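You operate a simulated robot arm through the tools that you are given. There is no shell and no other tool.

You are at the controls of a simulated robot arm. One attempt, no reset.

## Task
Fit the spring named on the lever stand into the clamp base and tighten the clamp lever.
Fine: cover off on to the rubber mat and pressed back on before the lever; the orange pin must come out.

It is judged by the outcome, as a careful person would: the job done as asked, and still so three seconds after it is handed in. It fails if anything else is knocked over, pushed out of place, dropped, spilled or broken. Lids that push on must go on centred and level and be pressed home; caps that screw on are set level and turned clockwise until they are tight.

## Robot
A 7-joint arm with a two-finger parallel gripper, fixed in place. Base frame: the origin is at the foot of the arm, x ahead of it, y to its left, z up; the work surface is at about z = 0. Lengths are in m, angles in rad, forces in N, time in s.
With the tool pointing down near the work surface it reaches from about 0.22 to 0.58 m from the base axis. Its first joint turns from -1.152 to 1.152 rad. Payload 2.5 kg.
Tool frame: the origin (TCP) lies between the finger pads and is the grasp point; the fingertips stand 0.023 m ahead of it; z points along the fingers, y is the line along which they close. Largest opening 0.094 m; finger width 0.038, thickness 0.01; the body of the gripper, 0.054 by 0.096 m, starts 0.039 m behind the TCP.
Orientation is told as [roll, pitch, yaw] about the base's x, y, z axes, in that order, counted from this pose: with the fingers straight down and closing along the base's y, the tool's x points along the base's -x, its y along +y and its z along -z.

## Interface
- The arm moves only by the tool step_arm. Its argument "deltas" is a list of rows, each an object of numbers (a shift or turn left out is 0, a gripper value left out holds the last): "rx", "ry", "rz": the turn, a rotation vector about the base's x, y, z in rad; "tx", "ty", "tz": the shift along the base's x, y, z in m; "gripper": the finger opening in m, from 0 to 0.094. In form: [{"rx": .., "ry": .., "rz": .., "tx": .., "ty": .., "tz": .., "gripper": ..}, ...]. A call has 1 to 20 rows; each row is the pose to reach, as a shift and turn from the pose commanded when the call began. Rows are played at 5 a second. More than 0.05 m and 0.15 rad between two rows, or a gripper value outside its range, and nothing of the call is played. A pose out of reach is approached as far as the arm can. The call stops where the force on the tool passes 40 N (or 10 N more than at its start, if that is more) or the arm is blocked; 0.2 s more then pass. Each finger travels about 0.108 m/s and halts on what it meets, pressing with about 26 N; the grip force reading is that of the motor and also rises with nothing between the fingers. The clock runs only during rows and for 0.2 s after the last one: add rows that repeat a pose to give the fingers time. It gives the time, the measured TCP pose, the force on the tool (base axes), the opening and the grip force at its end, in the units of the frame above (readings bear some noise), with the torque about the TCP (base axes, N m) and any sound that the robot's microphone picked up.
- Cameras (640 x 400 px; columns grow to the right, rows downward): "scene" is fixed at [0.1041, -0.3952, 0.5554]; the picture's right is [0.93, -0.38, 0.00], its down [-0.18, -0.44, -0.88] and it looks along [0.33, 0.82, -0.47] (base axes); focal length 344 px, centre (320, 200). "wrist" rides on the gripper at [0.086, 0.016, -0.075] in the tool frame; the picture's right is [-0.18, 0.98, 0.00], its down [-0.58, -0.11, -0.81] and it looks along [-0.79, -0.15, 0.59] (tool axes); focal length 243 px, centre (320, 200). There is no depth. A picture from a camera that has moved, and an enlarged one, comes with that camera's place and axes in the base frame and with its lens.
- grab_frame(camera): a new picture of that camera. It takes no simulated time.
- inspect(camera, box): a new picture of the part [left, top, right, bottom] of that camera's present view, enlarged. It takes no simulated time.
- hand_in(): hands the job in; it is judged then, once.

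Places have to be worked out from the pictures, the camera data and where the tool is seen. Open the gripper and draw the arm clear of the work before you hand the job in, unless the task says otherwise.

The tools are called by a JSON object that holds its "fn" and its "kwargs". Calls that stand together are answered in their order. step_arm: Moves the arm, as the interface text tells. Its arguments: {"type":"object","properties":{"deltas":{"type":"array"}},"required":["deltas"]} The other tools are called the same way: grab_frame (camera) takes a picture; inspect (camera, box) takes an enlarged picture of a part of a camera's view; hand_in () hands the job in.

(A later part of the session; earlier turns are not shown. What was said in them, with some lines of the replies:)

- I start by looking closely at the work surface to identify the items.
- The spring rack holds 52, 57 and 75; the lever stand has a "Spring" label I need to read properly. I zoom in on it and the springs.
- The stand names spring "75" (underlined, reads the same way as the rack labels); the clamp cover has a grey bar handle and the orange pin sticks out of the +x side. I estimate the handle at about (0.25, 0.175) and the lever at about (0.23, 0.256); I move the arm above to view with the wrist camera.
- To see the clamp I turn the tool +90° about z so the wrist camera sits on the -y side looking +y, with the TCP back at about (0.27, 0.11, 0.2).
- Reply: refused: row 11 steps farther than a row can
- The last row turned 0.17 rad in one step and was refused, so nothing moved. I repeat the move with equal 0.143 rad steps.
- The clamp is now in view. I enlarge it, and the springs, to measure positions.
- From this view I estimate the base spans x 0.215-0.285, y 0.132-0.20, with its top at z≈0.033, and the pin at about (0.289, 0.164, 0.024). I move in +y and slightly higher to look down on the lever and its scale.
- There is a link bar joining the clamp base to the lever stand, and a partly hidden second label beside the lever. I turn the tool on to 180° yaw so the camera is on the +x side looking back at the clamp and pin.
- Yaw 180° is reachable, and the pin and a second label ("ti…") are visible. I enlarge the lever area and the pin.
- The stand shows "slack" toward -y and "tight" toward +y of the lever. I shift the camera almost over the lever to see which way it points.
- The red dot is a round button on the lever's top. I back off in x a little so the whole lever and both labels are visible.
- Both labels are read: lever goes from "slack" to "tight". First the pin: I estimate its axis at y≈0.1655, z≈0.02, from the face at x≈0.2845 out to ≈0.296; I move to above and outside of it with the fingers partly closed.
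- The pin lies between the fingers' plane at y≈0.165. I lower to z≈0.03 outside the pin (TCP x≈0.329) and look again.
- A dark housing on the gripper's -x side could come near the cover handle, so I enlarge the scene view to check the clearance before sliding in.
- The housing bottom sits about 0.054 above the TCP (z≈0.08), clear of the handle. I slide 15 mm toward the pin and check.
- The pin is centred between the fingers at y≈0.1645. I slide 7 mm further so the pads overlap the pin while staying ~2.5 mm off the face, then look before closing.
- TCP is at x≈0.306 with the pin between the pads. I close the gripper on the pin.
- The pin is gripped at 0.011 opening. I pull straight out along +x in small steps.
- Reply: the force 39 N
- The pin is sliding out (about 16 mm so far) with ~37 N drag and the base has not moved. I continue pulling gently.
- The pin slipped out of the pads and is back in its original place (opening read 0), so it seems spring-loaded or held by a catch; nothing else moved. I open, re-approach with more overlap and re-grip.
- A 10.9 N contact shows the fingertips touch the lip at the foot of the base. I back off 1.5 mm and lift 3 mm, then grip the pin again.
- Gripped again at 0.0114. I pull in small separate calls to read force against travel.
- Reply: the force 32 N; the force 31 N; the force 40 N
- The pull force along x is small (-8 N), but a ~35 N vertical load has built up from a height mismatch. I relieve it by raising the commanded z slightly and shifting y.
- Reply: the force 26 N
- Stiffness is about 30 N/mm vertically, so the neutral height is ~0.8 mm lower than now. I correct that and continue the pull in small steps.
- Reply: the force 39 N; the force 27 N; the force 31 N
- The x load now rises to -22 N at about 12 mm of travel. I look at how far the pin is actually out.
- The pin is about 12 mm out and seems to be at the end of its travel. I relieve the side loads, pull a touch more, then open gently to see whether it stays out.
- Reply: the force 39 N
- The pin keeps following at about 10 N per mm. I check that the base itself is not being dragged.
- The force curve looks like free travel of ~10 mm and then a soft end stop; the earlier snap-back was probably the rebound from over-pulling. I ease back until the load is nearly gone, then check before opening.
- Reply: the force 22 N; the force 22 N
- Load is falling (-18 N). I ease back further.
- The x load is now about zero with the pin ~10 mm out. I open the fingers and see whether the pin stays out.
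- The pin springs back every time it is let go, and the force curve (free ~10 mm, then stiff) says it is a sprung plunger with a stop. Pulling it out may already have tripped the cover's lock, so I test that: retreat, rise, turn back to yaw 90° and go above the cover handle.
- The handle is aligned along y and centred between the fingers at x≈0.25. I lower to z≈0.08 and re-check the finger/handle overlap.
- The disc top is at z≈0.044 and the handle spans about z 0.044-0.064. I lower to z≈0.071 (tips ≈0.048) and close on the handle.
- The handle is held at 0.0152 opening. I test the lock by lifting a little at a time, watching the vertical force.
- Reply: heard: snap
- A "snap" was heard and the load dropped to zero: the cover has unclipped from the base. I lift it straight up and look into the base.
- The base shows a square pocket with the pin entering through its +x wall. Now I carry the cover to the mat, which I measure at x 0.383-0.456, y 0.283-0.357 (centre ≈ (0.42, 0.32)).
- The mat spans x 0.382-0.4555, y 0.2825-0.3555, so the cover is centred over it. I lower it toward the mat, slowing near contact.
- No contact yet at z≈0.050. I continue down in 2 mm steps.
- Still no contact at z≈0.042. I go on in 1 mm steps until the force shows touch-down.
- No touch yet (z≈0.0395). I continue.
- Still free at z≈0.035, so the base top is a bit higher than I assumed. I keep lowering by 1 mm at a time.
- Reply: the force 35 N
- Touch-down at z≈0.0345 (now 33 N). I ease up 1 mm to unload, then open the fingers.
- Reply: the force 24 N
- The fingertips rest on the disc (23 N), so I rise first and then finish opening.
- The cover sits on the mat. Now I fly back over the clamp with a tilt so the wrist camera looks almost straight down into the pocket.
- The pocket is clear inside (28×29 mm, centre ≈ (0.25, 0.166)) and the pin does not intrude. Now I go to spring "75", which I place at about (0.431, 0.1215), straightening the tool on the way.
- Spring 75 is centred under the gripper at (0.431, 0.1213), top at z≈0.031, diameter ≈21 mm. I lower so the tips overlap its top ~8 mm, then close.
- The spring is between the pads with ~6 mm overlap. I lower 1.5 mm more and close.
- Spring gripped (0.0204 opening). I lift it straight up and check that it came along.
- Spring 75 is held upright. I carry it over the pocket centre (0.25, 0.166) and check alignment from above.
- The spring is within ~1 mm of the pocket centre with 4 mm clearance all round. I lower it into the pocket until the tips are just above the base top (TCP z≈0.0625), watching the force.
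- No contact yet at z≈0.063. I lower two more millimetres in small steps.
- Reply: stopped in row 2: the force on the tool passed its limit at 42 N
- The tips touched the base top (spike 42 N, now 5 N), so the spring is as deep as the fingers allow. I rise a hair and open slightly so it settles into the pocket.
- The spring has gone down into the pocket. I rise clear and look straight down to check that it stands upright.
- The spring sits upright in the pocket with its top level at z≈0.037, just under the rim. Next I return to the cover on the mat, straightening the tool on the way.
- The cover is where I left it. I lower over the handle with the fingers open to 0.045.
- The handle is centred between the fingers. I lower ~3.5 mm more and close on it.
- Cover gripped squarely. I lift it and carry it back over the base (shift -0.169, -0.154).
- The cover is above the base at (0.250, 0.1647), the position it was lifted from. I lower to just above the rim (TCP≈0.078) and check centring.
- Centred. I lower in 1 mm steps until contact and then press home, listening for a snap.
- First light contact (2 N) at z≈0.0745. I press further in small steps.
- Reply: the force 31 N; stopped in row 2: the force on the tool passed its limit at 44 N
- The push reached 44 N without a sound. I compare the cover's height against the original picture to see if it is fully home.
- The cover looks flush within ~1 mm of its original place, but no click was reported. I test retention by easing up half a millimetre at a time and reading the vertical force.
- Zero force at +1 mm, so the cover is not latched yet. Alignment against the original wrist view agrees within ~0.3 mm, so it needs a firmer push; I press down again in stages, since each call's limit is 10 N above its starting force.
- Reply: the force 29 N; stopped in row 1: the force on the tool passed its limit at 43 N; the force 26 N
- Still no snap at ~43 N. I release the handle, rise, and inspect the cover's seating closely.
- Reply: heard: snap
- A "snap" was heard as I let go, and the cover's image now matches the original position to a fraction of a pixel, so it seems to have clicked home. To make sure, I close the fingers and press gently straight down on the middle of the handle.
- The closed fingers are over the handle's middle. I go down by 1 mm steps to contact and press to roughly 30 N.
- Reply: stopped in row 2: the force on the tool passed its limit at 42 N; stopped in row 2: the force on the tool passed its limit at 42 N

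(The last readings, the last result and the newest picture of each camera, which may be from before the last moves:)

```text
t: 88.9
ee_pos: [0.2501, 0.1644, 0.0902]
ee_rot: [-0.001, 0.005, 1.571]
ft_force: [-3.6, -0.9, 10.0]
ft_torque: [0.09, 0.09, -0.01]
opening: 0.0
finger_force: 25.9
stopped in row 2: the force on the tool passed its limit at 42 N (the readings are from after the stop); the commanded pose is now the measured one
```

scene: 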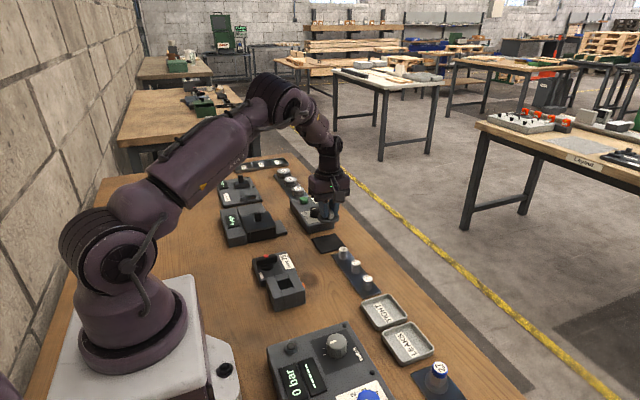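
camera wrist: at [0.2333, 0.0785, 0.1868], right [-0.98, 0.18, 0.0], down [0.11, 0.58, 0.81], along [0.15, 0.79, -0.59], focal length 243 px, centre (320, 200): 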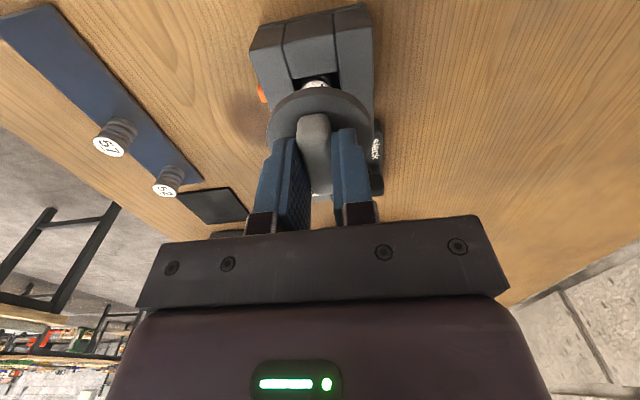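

The handle is solid under 42 N twice with no further movement, so the cover is home. Next the lever: I triangulate its pivot at about (0.232, 0.261), top z≈0.05, bar along x; the labels imply a clockwise quarter-turn from slack to tight. I rise and go above it at yaw 180°.

{"fn": "step_arm", "kwargs": {"deltas": [{"tz": 0.02, "gripper": 0.0}, {"tz": 0.05, "gripper": 0.0}, {"tz": 0.07, "rz": 0.143, "gripper": 0.04}, {"tz": 0.07, "rz": 0.286, "ty": 0.01, "gripper": 0.045}, {"tz": 0.07, "rz": 0.429, "ty": 0.02}, {"tz": 0.07, "rz": 0.572, "ty": 0.035}, {"tz": 0.07, "rz": 0.715, "ty": 0.05, "tx": -0.005}, {"tz": 0.07, "rz": 0.858, "ty": 0.065, "tx": -0.01}, {"tz": 0.07, "rz": 1.0, "ty": 0.08, "tx": -0.015}, {"tz": 0.07, "rz": 1.143, "ty": 0.09, "tx": -0.018}, {"tz": 0.07, "rz": 1.286, "ty": 0.097, "tx": -0.018}, {"tz": 0.06, "rz": 1.429, "ty": 0.097, "tx": -0.018}, {"tz": 0.04, "rz": 1.5708, "ty": 0.097, "tx": -0.018}, {"tz": 0.02, "rz": 1.5708, "ty": 0.097, "tx": -0.018}, {"tz": 0.02, "rz": 1.5708, "ty": 0.097, "tx": -0.018}]}}

{"fn": "grab_frame", "kwargs": {"camera": "wrist"}}

{"fn": "inspect", "kwargs": {"camera": "wrist", "box": [240, 30, 400, 150]}}

{"fn": "inspect", "kwargs": {"camera": "scene", "box": [230, 220, 330, 310]}}

```text
t: 92.1
ee_pos: [0.2325, 0.261, 0.1102]
ee_rot: [0.001, 0.003, -3.14]
ft_force: [0.2, -0.7, 1.1]
ft_torque: [-0.01, 0.0, 0.01]
opening: 0.0448
finger_force: 0.1
```

```text
taken
camera wrist: at [0.3184, 0.2454, 0.1843], right [-0.18, -0.98, 0.0], down [-0.58, 0.11, 0.8], along [-0.79, 0.15, -0.59], focal length 243 px, centre (320, 200)
```

wrist: 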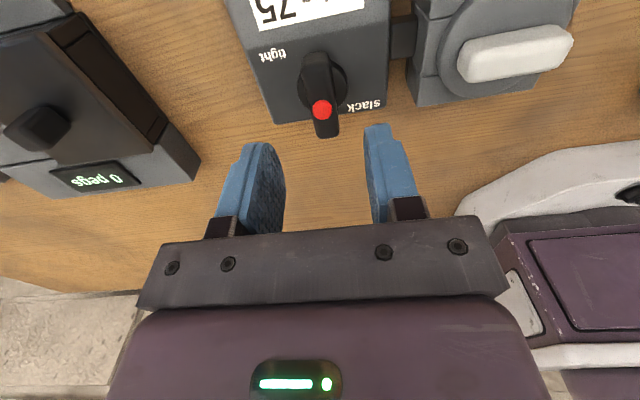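

```text
3.33 times, centred on (320, 90) of wrist
camera zoom: at [0.3184, 0.2454, 0.1843], right [-0.18, -0.98, 0.0], down [-0.58, 0.11, 0.8], along [-0.79, 0.15, -0.59], focal length 809 px, centre (320, 567)
```

zoom: 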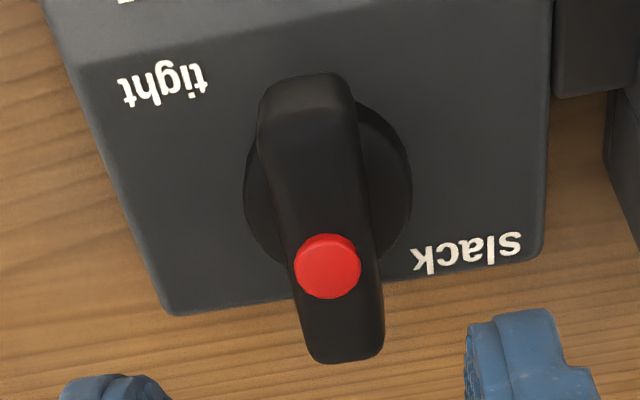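

```text
4.44 times, centred on (280, 265) of scene
camera zoom: at [0.1041, -0.3952, 0.5554], right [0.93, -0.38, 0.0], down [-0.18, -0.44, -0.88], along [0.33, 0.82, -0.47], focal length 1527 px, centre (498, -89)
```

zoom: 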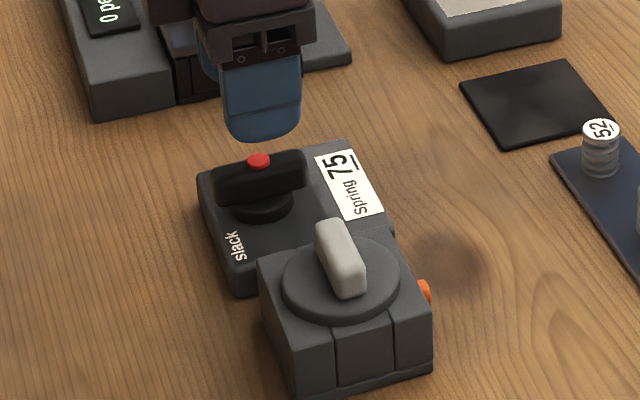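

The lever pivot is at about (0.232, 0.2600), with the red button on top at z≈0.0505; the fingers straddle it correctly. I lower to TCP z≈0.055 and check.

{"fn": "step_arm", "kwargs": {"deltas": [{"tz": -0.02, "ty": -0.001}, {"tz": -0.04, "ty": -0.001}, {"tz": -0.053, "ty": -0.001}, {"tz": -0.053, "ty": -0.001}]}}

{"fn": "inspect", "kwargs": {"camera": "wrist", "box": [240, 80, 400, 200]}}

{"fn": "inspect", "kwargs": {"camera": "scene", "box": [240, 220, 320, 290]}}

```text
t: 93.1
ee_pos: [0.2323, 0.2639, 0.0567]
ee_rot: [-0.002, 0.003, -3.144]
ft_force: [-0.7, 0.4, 0.1]
ft_torque: [-0.03, 0.0, -0.01]
opening: 0.0449
finger_force: 0.1
```

```text
3.33 times, centred on (320, 140) of wrist
camera zoom: at [0.3188, 0.2466, 0.1306], right [-0.18, -0.98, 0.0], down [-0.58, 0.11, 0.8], along [-0.79, 0.15, -0.59], focal length 809 px, centre (320, 400)
```

zoom: 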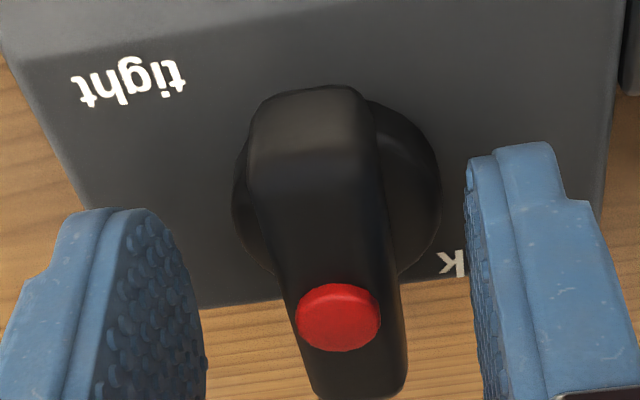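

```text
5.71 times, centred on (280, 255) of scene
camera zoom: at [0.1041, -0.3952, 0.5554], right [0.93, -0.38, 0.0], down [-0.18, -0.44, -0.88], along [0.33, 0.82, -0.47], focal length 1964 px, centre (549, -114)
```

zoom: 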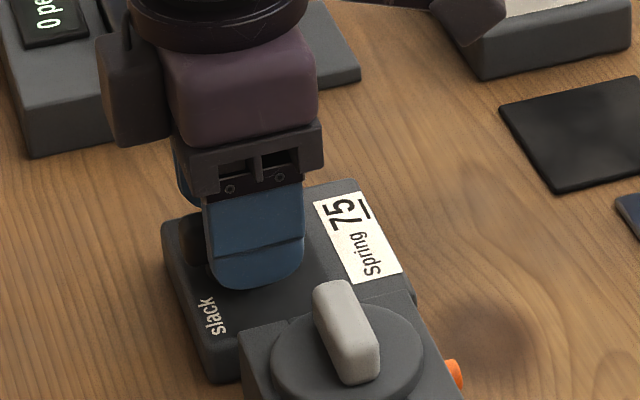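

The lever bar is centred between the fingers. I lower 2 mm and close on the bar.

{"fn": "step_arm", "kwargs": {"deltas": [{"tz": -0.002}, {"tz": -0.002, "gripper": 0.03}, {"tz": -0.002, "gripper": 0.02}, {"tz": -0.002, "gripper": 0.01}, {"tz": -0.002, "gripper": 0.0}, {"tz": -0.002, "gripper": 0.0}]}}

{"fn": "inspect", "kwargs": {"camera": "wrist", "box": [240, 80, 400, 200]}}

```text
t: 94.5
ee_pos: [0.2328, 0.2588, 0.054]
ee_rot: [0.005, 0.006, 3.141]
ft_force: [-3.2, -25.1, 8.1]
ft_torque: [0.53, -0.69, -0.05]
opening: 0.017
finger_force: 45.0
```

```text
3.33 times, centred on (320, 140) of wrist
camera zoom: at [0.3184, 0.2443, 0.1287], right [-0.19, -0.98, 0.0], down [-0.58, 0.11, 0.8], along [-0.79, 0.15, -0.59], focal length 809 px, centre (320, 400)
```

zoom: 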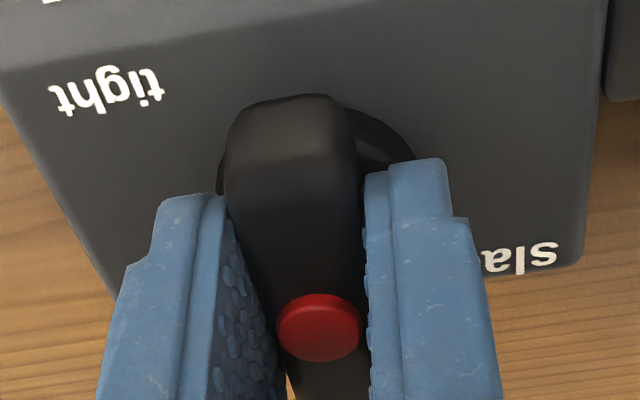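

The bar is gripped (0.017) but with a 25 N side load toward -y, so I shift the tool 2 mm in -y to relieve it.

{"fn": "step_arm", "kwargs": {"deltas": [{"ty": -0.001}, {"ty": -0.002}, {"ty": -0.002}]}}

```text
t: 95.3
ee_pos: [0.2316, 0.2602, 0.0541]
ee_rot: [-0.003, 0.002, -3.139]
ft_force: [3.2, -3.6, -17.5]
ft_torque: [-0.66, 0.14, -0.1]
opening: 0.0169
finger_force: 45.3
```

Side load is down to -3.6 N. Now I turn the lever clockwise in small steps and watch the torque.

{"fn": "step_arm", "kwargs": {"deltas": [{"rz": -0.05, "tz": -0.0005}, {"rz": -0.1, "tz": -0.0005}, {"rz": -0.15, "tz": -0.0005}]}}

{"fn": "inspect", "kwargs": {"camera": "scene", "box": [240, 220, 320, 290]}}

```text
t: 96.1
ee_pos: [0.2327, 0.26, 0.0548]
ee_rot: [-0.005, 0.005, 2.993]
ft_force: [-1.1, 5.8, -16.2]
ft_torque: [-0.66, -1.14, 0.01]
opening: 0.0173
finger_force: 45.0
```

```text
5.71 times, centred on (280, 255) of scene
camera zoom: at [0.1041, -0.3951, 0.5554], right [0.93, -0.38, 0.0], down [-0.18, -0.44, -0.88], along [0.33, 0.82, -0.47], focal length 1964 px, centre (549, -114)
```

zoom: 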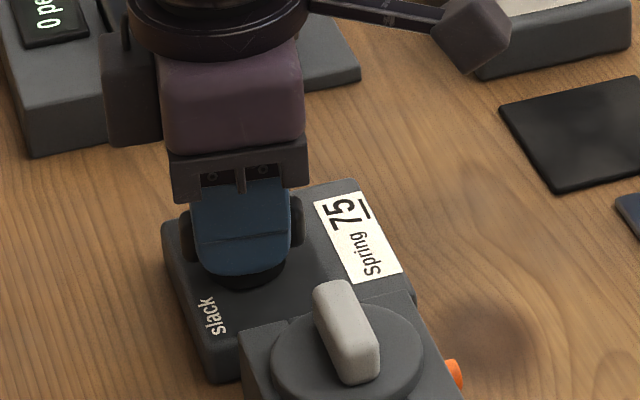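

The lever turns with almost no torque about z. I continue clockwise.

{"fn": "step_arm", "kwargs": {"deltas": [{"rz": -0.1}, {"rz": -0.2}, {"rz": -0.3}, {"rz": -0.4}, {"rz": -0.5}]}}

{"fn": "grab_frame", "kwargs": {"camera": "wrist"}}

{"fn": "inspect", "kwargs": {"camera": "scene", "box": [240, 220, 320, 290]}}

```text
t: 97.3
ee_pos: [0.2315, 0.2599, 0.0543]
ee_rot: [-0.005, 0.0, 2.49]
ft_force: [6.6, 24.7, -29.1]
ft_torque: [-0.56, 0.29, 0.03]
opening: 0.0172
finger_force: 45.4
```

```text
taken
camera wrist: at [0.2909, 0.1951, 0.1286], right [-0.74, -0.67, -0.01], down [-0.4, 0.44, 0.81], along [-0.54, 0.6, -0.59], focal length 243 px, centre (320, 200)
```

wrist: 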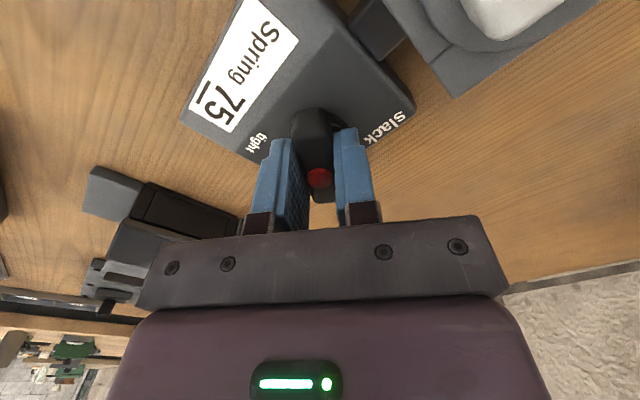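

```text
5.71 times, centred on (280, 255) of scene
camera zoom: at [0.1041, -0.3951, 0.5554], right [0.93, -0.38, 0.0], down [-0.18, -0.44, -0.88], along [0.33, 0.82, -0.47], focal length 1964 px, centre (549, -114)
```

zoom: 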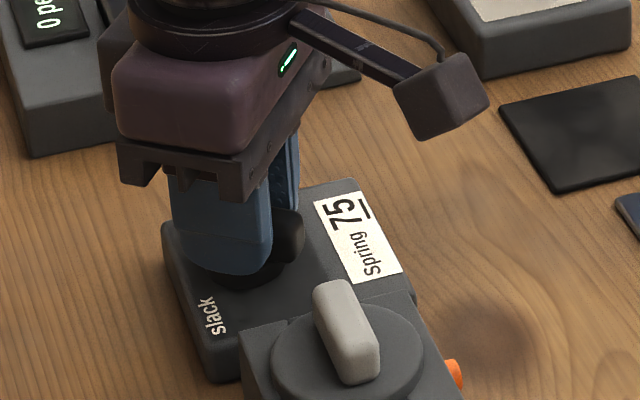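

The lever follows. I relieve the side/vertical load (ty +1.5 mm, tz -0.8 mm) and continue turning.

{"fn": "step_arm", "kwargs": {"deltas": [{"ty": 0.0008, "tz": -0.0005}, {"ty": 0.0015, "tz": -0.0008}, {"ty": 0.0015, "tz": -0.0008}]}}

{"fn": "step_arm", "kwargs": {"deltas": [{"rz": -0.08}, {"rz": -0.16}, {"rz": -0.24}]}}

```text
t: 98.1
ee_pos: [0.232, 0.2601, 0.0538]
ee_rot: [-0.003, 0.007, 2.489]
ft_force: [7.7, 11.5, -3.5]
ft_torque: [0.68, 1.37, -0.02]
opening: 0.0167
finger_force: 45.3
```

```text
t: 98.9
ee_pos: [0.2318, 0.2605, 0.0551]
ee_rot: [-0.002, 0.006, 2.249]
ft_force: [3.1, -2.2, 37.1]
ft_torque: [-0.33, 0.3, 0.02]
opening: 0.0168
finger_force: 45.6
```

Vertical load swung to +37 N, so I raise 1 mm and go on turning.

{"fn": "step_arm", "kwargs": {"deltas": [{"tz": 0.0005}, {"tz": 0.001}, {"tz": 0.001}]}}

{"fn": "step_arm", "kwargs": {"deltas": [{"rz": -0.08}, {"rz": -0.16}, {"rz": -0.24}]}}

{"fn": "inspect", "kwargs": {"camera": "scene", "box": [240, 220, 320, 290]}}

```text
t: 99.7
ee_pos: [0.2334, 0.2605, 0.0544]
ee_rot: [-0.005, 0.003, 2.251]
ft_force: [13.4, 9.0, 3.1]
ft_torque: [-1.18, -0.72, -0.01]
opening: 0.017
finger_force: 44.4
```

```text
t: 100.5
ee_pos: [0.2326, 0.26, 0.0551]
ee_rot: [-0.004, 0.003, 2.012]
ft_force: [16.7, 13.7, -12.7]
ft_torque: [-1.27, -0.21, 0.03]
opening: 0.0169
finger_force: 44.6
```

```text
5.71 times, centred on (280, 255) of scene
camera zoom: at [0.1041, -0.3951, 0.5554], right [0.93, -0.38, 0.0], down [-0.18, -0.44, -0.88], along [0.33, 0.82, -0.47], focal length 1964 px, centre (549, -114)
```

zoom: 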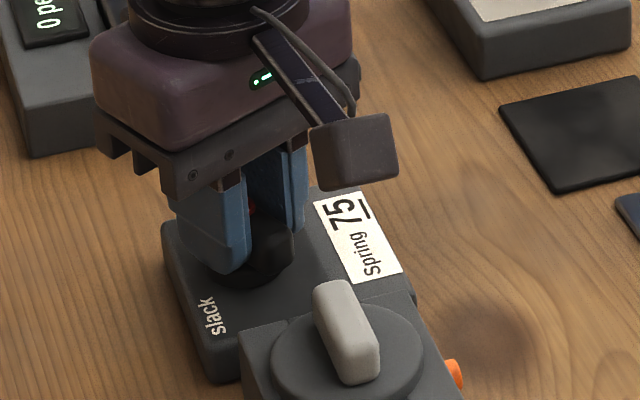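

Turned ~1.13 rad so far. I relieve the side load and continue toward a quarter turn.

{"fn": "step_arm", "kwargs": {"deltas": [{"tx": 0.0008, "ty": 0.0008, "tz": -0.0003}, {"tx": 0.0012, "ty": 0.001, "tz": -0.0004}]}}

{"fn": "step_arm", "kwargs": {"deltas": [{"rz": -0.07}, {"rz": -0.14}, {"rz": -0.2}]}}

{"fn": "step_arm", "kwargs": {"deltas": [{"rz": -0.07}, {"rz": -0.14}, {"rz": -0.2}]}}

{"fn": "grab_frame", "kwargs": {"camera": "wrist"}}

```text
t: 101.1
ee_pos: [0.2321, 0.2605, 0.0532]
ee_rot: [-0.001, 0.005, 2.013]
ft_force: [1.1, -7.7, 26.0]
ft_torque: [0.88, 0.46, -0.02]
opening: 0.0168
finger_force: 44.9
```

```text
t: 101.9
ee_pos: [0.2322, 0.2606, 0.0541]
ee_rot: [-0.002, 0.005, 1.811]
ft_force: [-4.4, -7.5, 34.8]
ft_torque: [-0.78, 0.12, 0.03]
opening: 0.017
finger_force: 45.7
```

```text
t: 102.5
ee_pos: [0.2324, 0.2618, 0.054]
ee_rot: [0.0, 0.004, 1.679]
ft_force: [-1.6, -1.6, 5.0]
ft_torque: [0.22, 0.09, -0.02]
opening: 0.0171
finger_force: 45.4
stopped in row 3: the force on the tool passed its limit at 46 N (the readings are from after the stop); the commanded pose is now the measured one
```

```text
taken
camera wrist: at [0.226, 0.1737, 0.1287], right [-1.0, 0.08, 0.0], down [0.04, 0.59, 0.8], along [0.06, 0.8, -0.59], focal length 243 px, centre (320, 200)
```

wrist: 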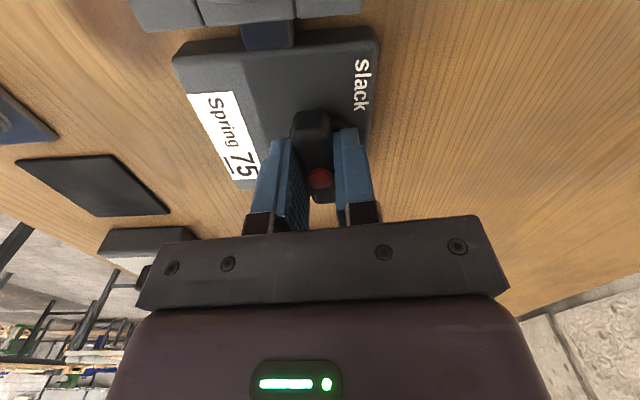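

The stop was from vertical load only; no turning torque yet, yaw 1.68. I continue clockwise in small steps.

{"fn": "step_arm", "kwargs": {"deltas": [{"rz": -0.05}, {"rz": -0.1}]}}

{"fn": "step_arm", "kwargs": {"deltas": [{"rz": -0.05}, {"rz": -0.1}]}}

{"fn": "inspect", "kwargs": {"camera": "scene", "box": [240, 220, 320, 290]}}

```text
t: 103.1
ee_pos: [0.2335, 0.2616, 0.0533]
ee_rot: [-0.002, 0.005, 1.578]
ft_force: [-2.3, -7.6, 18.4]
ft_torque: [1.31, 0.5, 0.01]
opening: 0.0171
finger_force: 45.0
```

```text
t: 103.7
ee_pos: [0.2322, 0.2617, 0.0549]
ee_rot: [-0.003, 0.005, 1.485]
ft_force: [1.0, -6.9, 25.0]
ft_torque: [-0.54, 0.12, 2.28]
opening: 0.0188
finger_force: 45.4
```

```text
5.71 times, centred on (280, 255) of scene
camera zoom: at [0.104, -0.3953, 0.5553], right [0.93, -0.38, 0.0], down [-0.18, -0.44, -0.88], along [0.33, 0.82, -0.47], focal length 1964 px, centre (549, -114)
```

zoom: 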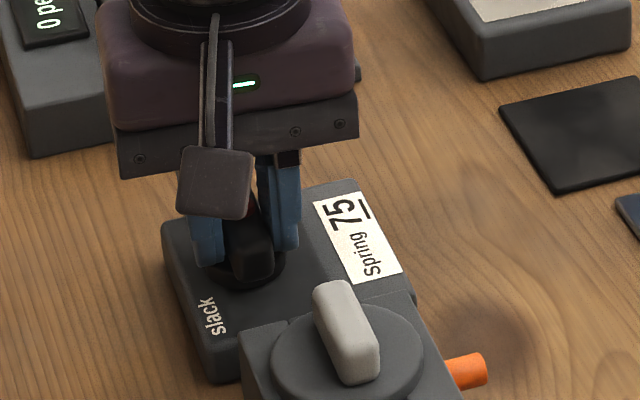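

The lever has reached its stop (2.3 N·m) at a quarter turn, and the orange pin has now come out by itself: it is the tightness indicator. I ease the turning load a little and look.

{"fn": "step_arm", "kwargs": {"deltas": [{"rz": 0.04, "tz": 0.0004}, {"rz": 0.06, "tz": 0.0006}]}}

{"fn": "inspect", "kwargs": {"camera": "scene", "box": [250, 240, 330, 310]}}

{"fn": "inspect", "kwargs": {"camera": "wrist", "box": [240, 60, 400, 200]}}

```text
t: 104.3
ee_pos: [0.2328, 0.2612, 0.0542]
ee_rot: [-0.002, 0.003, 1.54]
ft_force: [5.0, -0.3, 1.0]
ft_torque: [0.19, 0.05, 1.35]
opening: 0.0172
finger_force: 45.1
```

```text
5.71 times, centred on (290, 275) of scene
camera zoom: at [0.1041, -0.3952, 0.5554], right [0.93, -0.38, 0.0], down [-0.18, -0.44, -0.88], along [0.33, 0.82, -0.47], focal length 1964 px, centre (491, -229)
```

zoom: 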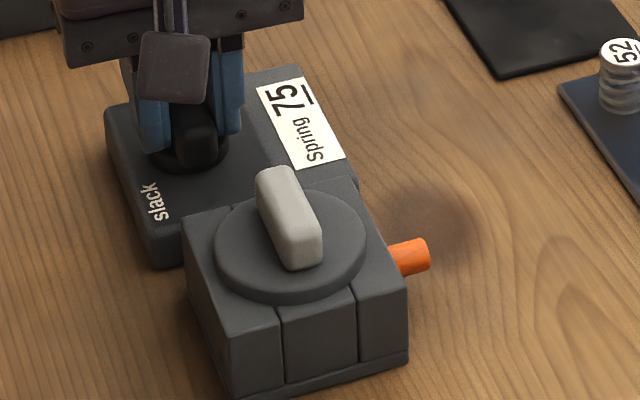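

```text
2.86 times, centred on (320, 130) of wrist
camera zoom: at [0.214, 0.1757, 0.1285], right [-0.98, 0.21, 0.0], down [0.13, 0.58, 0.8], along [0.17, 0.79, -0.59], focal length 693 px, centre (320, 400)
```

zoom: 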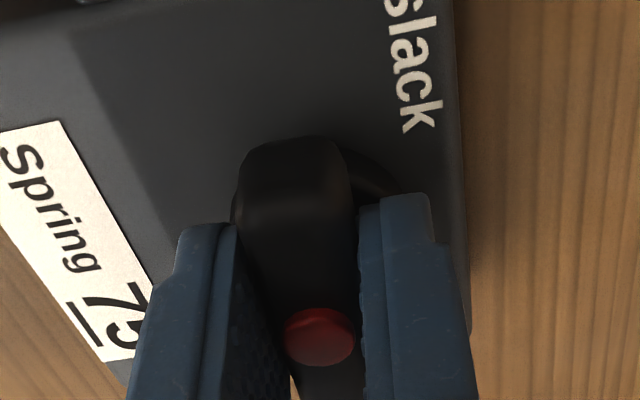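

The pin stands out ~10 mm and the lever is against its stop. I open the fingers and see whether everything holds.

{"fn": "step_arm", "kwargs": {"deltas": [{"gripper": 0.019}, {"gripper": 0.022}, {"gripper": 0.03}, {"gripper": 0.04}, {"gripper": 0.04}]}}

{"fn": "inspect", "kwargs": {"camera": "scene", "box": [250, 240, 330, 310]}}

{"fn": "inspect", "kwargs": {"camera": "wrist", "box": [240, 60, 400, 200]}}

```text
t: 105.5
ee_pos: [0.2331, 0.2613, 0.0553]
ee_rot: [0.0, 0.006, 1.54]
ft_force: [-0.4, 0.1, 0.1]
ft_torque: [0.02, -0.02, 0.0]
opening: 0.0402
finger_force: 0.0
```

```text
5.71 times, centred on (290, 275) of scene
camera zoom: at [0.1041, -0.3952, 0.5554], right [0.93, -0.38, 0.0], down [-0.18, -0.44, -0.88], along [0.33, 0.82, -0.47], focal length 1964 px, centre (491, -229)
```

zoom: 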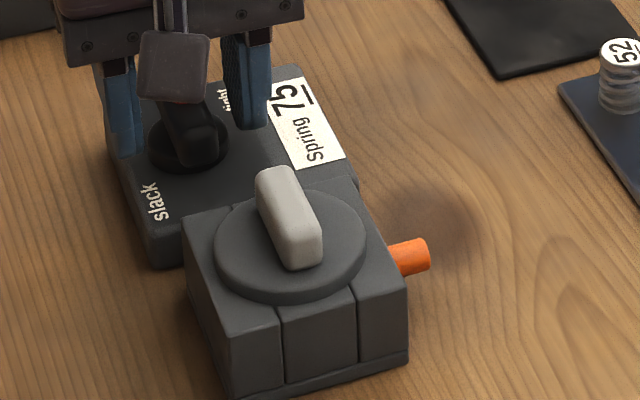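

```text
2.86 times, centred on (320, 130) of wrist
camera zoom: at [0.2139, 0.1754, 0.1291], right [-0.98, 0.22, 0.0], down [0.13, 0.58, 0.8], along [0.17, 0.78, -0.6], focal length 693 px, centre (320, 400)
```

zoom: 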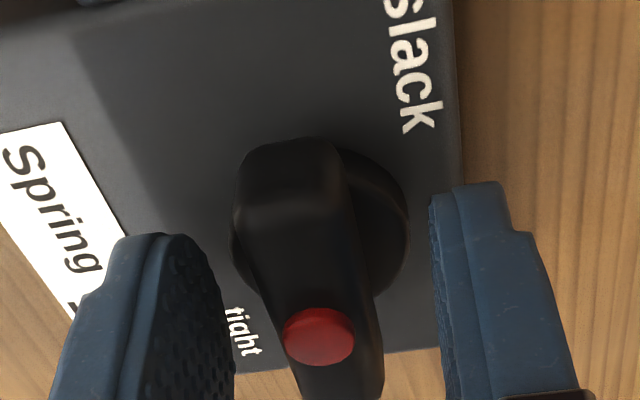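

The lever stays at tight and the pin stays out. I rise straight up, move clear and make a final check of the whole bench.

{"fn": "step_arm", "kwargs": {"deltas": [{"tz": 0.01}, {"tz": 0.03}, {"tz": 0.06}, {"tz": 0.1}, {"tz": 0.14}, {"tz": 0.17, "tx": 0.02, "ty": 0.0}, {"tz": 0.19, "tx": 0.05, "ty": 0.01}, {"tz": 0.2, "tx": 0.09, "ty": 0.02}, {"tz": 0.2, "tx": 0.12, "ty": 0.02}, {"tz": 0.2, "tx": 0.12, "ty": 0.02}, {"tz": 0.2, "tx": 0.12, "ty": 0.02}]}}

{"fn": "grab_frame", "kwargs": {"camera": "scene"}}

{"fn": "inspect", "kwargs": {"camera": "scene", "box": [250, 240, 330, 310]}}

{"fn": "inspect", "kwargs": {"camera": "scene", "box": [200, 150, 360, 250]}}

{"fn": "inspect", "kwargs": {"camera": "scene", "box": [260, 270, 310, 310]}}

```text
t: 107.9
ee_pos: [0.3514, 0.2826, 0.2542]
ee_rot: [0.0, 0.005, 1.541]
ft_force: [-0.3, 0.0, -0.8]
ft_torque: [0.01, 0.02, 0.01]
opening: 0.0401
finger_force: 0.2
```

```text
taken
```

scene: 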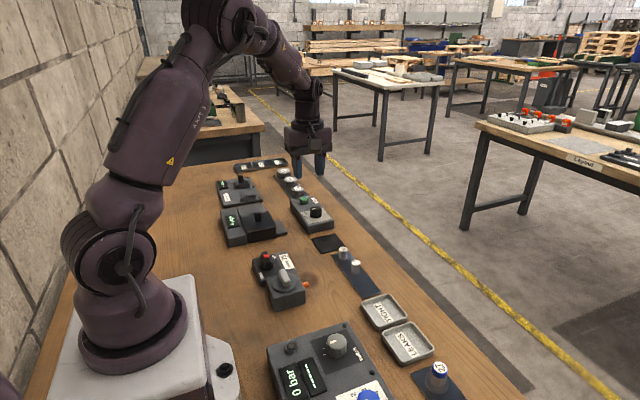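

```text
5.71 times, centred on (290, 275) of scene
camera zoom: at [0.1041, -0.3952, 0.5554], right [0.93, -0.38, 0.0], down [-0.18, -0.44, -0.88], along [0.33, 0.82, -0.47], focal length 1964 px, centre (491, -229)
```

zoom: 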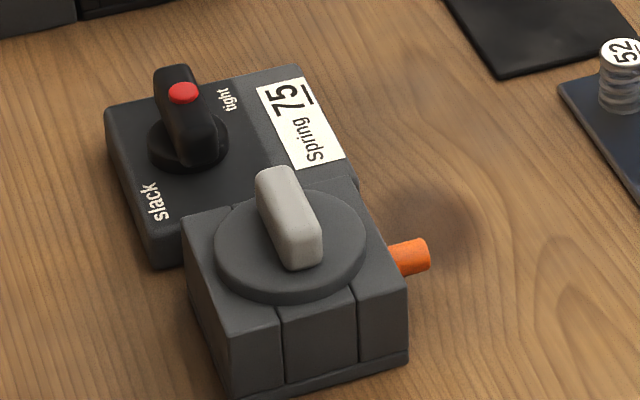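

```text
4.00 times, centred on (280, 200) of scene
camera zoom: at [0.1041, -0.3952, 0.5554], right [0.93, -0.38, 0.0], down [-0.18, -0.44, -0.88], along [0.33, 0.82, -0.47], focal length 1375 px, centre (480, 200)
```

zoom: 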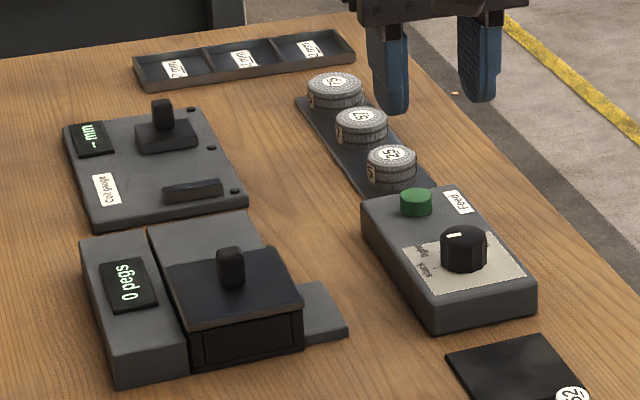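

```text
10.00 times, centred on (285, 290) of scene
camera zoom: at [0.1041, -0.3952, 0.5554], right [0.93, -0.38, 0.0], down [-0.18, -0.44, -0.88], along [0.33, 0.82, -0.47], focal length 3436 px, centre (670, -700)
```

zoom: 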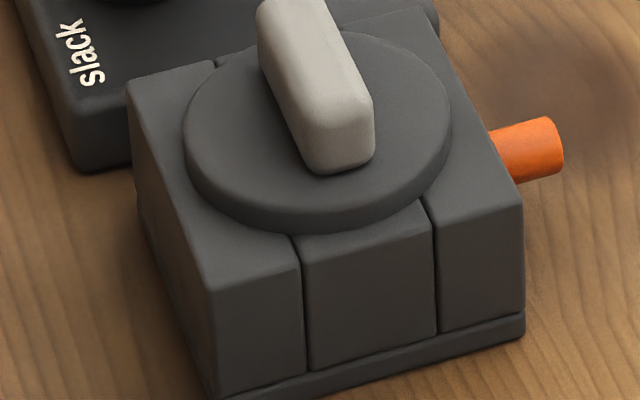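

Lever at "tight", pin out, cover flush, mat and other springs undisturbed. I wait a few seconds, open the gripper fully, and check once more that nothing creeps.

{"fn": "step_arm", "kwargs": {"deltas": [{"gripper": 0.06}, {"gripper": 0.08}, {"gripper": 0.08}, {"gripper": 0.08}, {"gripper": 0.08}, {"gripper": 0.08}, {"gripper": 0.08}, {"gripper": 0.08}, {"gripper": 0.08}, {"gripper": 0.08}, {"gripper": 0.08}, {"gripper": 0.08}, {"gripper": 0.08}, {"gripper": 0.08}, {"gripper": 0.08}, {"gripper": 0.08}, {"gripper": 0.08}, {"gripper": 0.08}]}}

{"fn": "inspect", "kwargs": {"camera": "scene", "box": [250, 240, 330, 310]}}

{"fn": "inspect", "kwargs": {"camera": "scene", "box": [300, 225, 460, 400]}}

```text
t: 111.7
ee_pos: [0.3519, 0.2808, 0.2537]
ee_rot: [0.002, 0.005, 1.539]
ft_force: [-0.6, -0.2, -0.3]
ft_torque: [0.01, -0.01, -0.02]
opening: 0.08
finger_force: 0.1
```

```text
5.71 times, centred on (290, 275) of scene
camera zoom: at [0.1041, -0.3952, 0.5554], right [0.93, -0.38, 0.0], down [-0.18, -0.44, -0.88], along [0.33, 0.82, -0.47], focal length 1964 px, centre (491, -229)
```

zoom: 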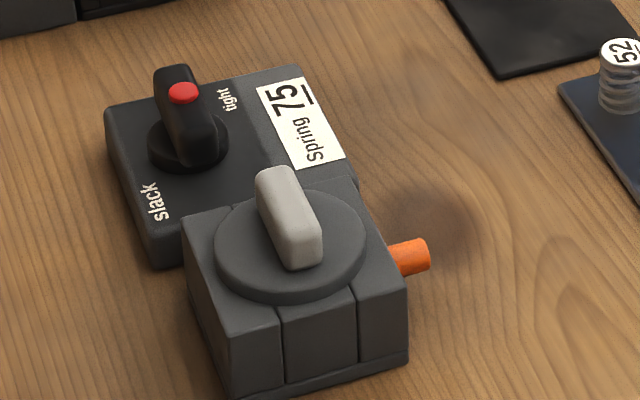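

```text
2.29 times, centred on (380, 312) of scene
camera zoom: at [0.1041, -0.3952, 0.5554], right [0.93, -0.38, 0.0], down [-0.18, -0.44, -0.88], along [0.33, 0.82, -0.47], focal length 786 px, centre (183, -57)
```

zoom: 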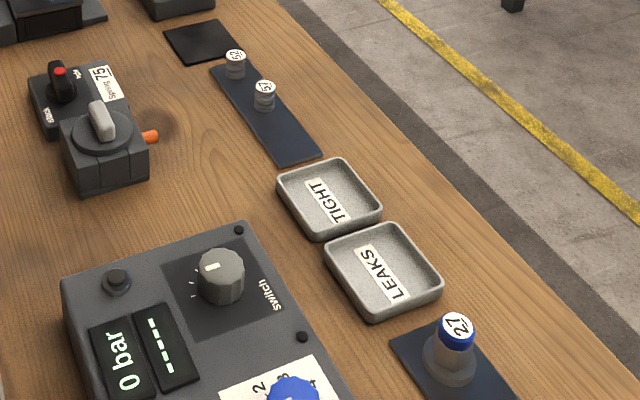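

After nearly 4 s nothing has moved: the lever is at tight, the orange pin is out and the cover is level and flush. The other items are in place and the arm is clear with the gripper open, so I hand in the job.

{"fn": "hand_in", "kwargs": {}}

```text
The job is handed in.
```

The job is handed in. Spring 75 is in the clamp base, the cover is back on, and the lever is turned to "tight" against its stop. The orange pin came out when the lever reached tight and was still out nearly 4 s later, just before I handed in.

- **Pin:** At first I took the pin for a lock that had to be pulled. I pulled it twice before taking the cover off, and it sprang back both times. The base did not move. It turned out to be an indicator that comes out when the clamp is tight.
- **Cover:** It went onto the rubber mat and then back on before the lever. I heard no click while pressing it down; a snap came only as I let go. I then pressed twice on the handle at about 42 N and it did not move further. I did not pull up on it afterwards to test that it is latched.
- **Spring:** The fingers could not go down into the pocket, so the spring slid the last few millimetres in by itself. It stood upright, with its top just below the rim, before the cover went on.

In the last pictures everything else on the bench looked in place, and the arm was clear with the gripper open.
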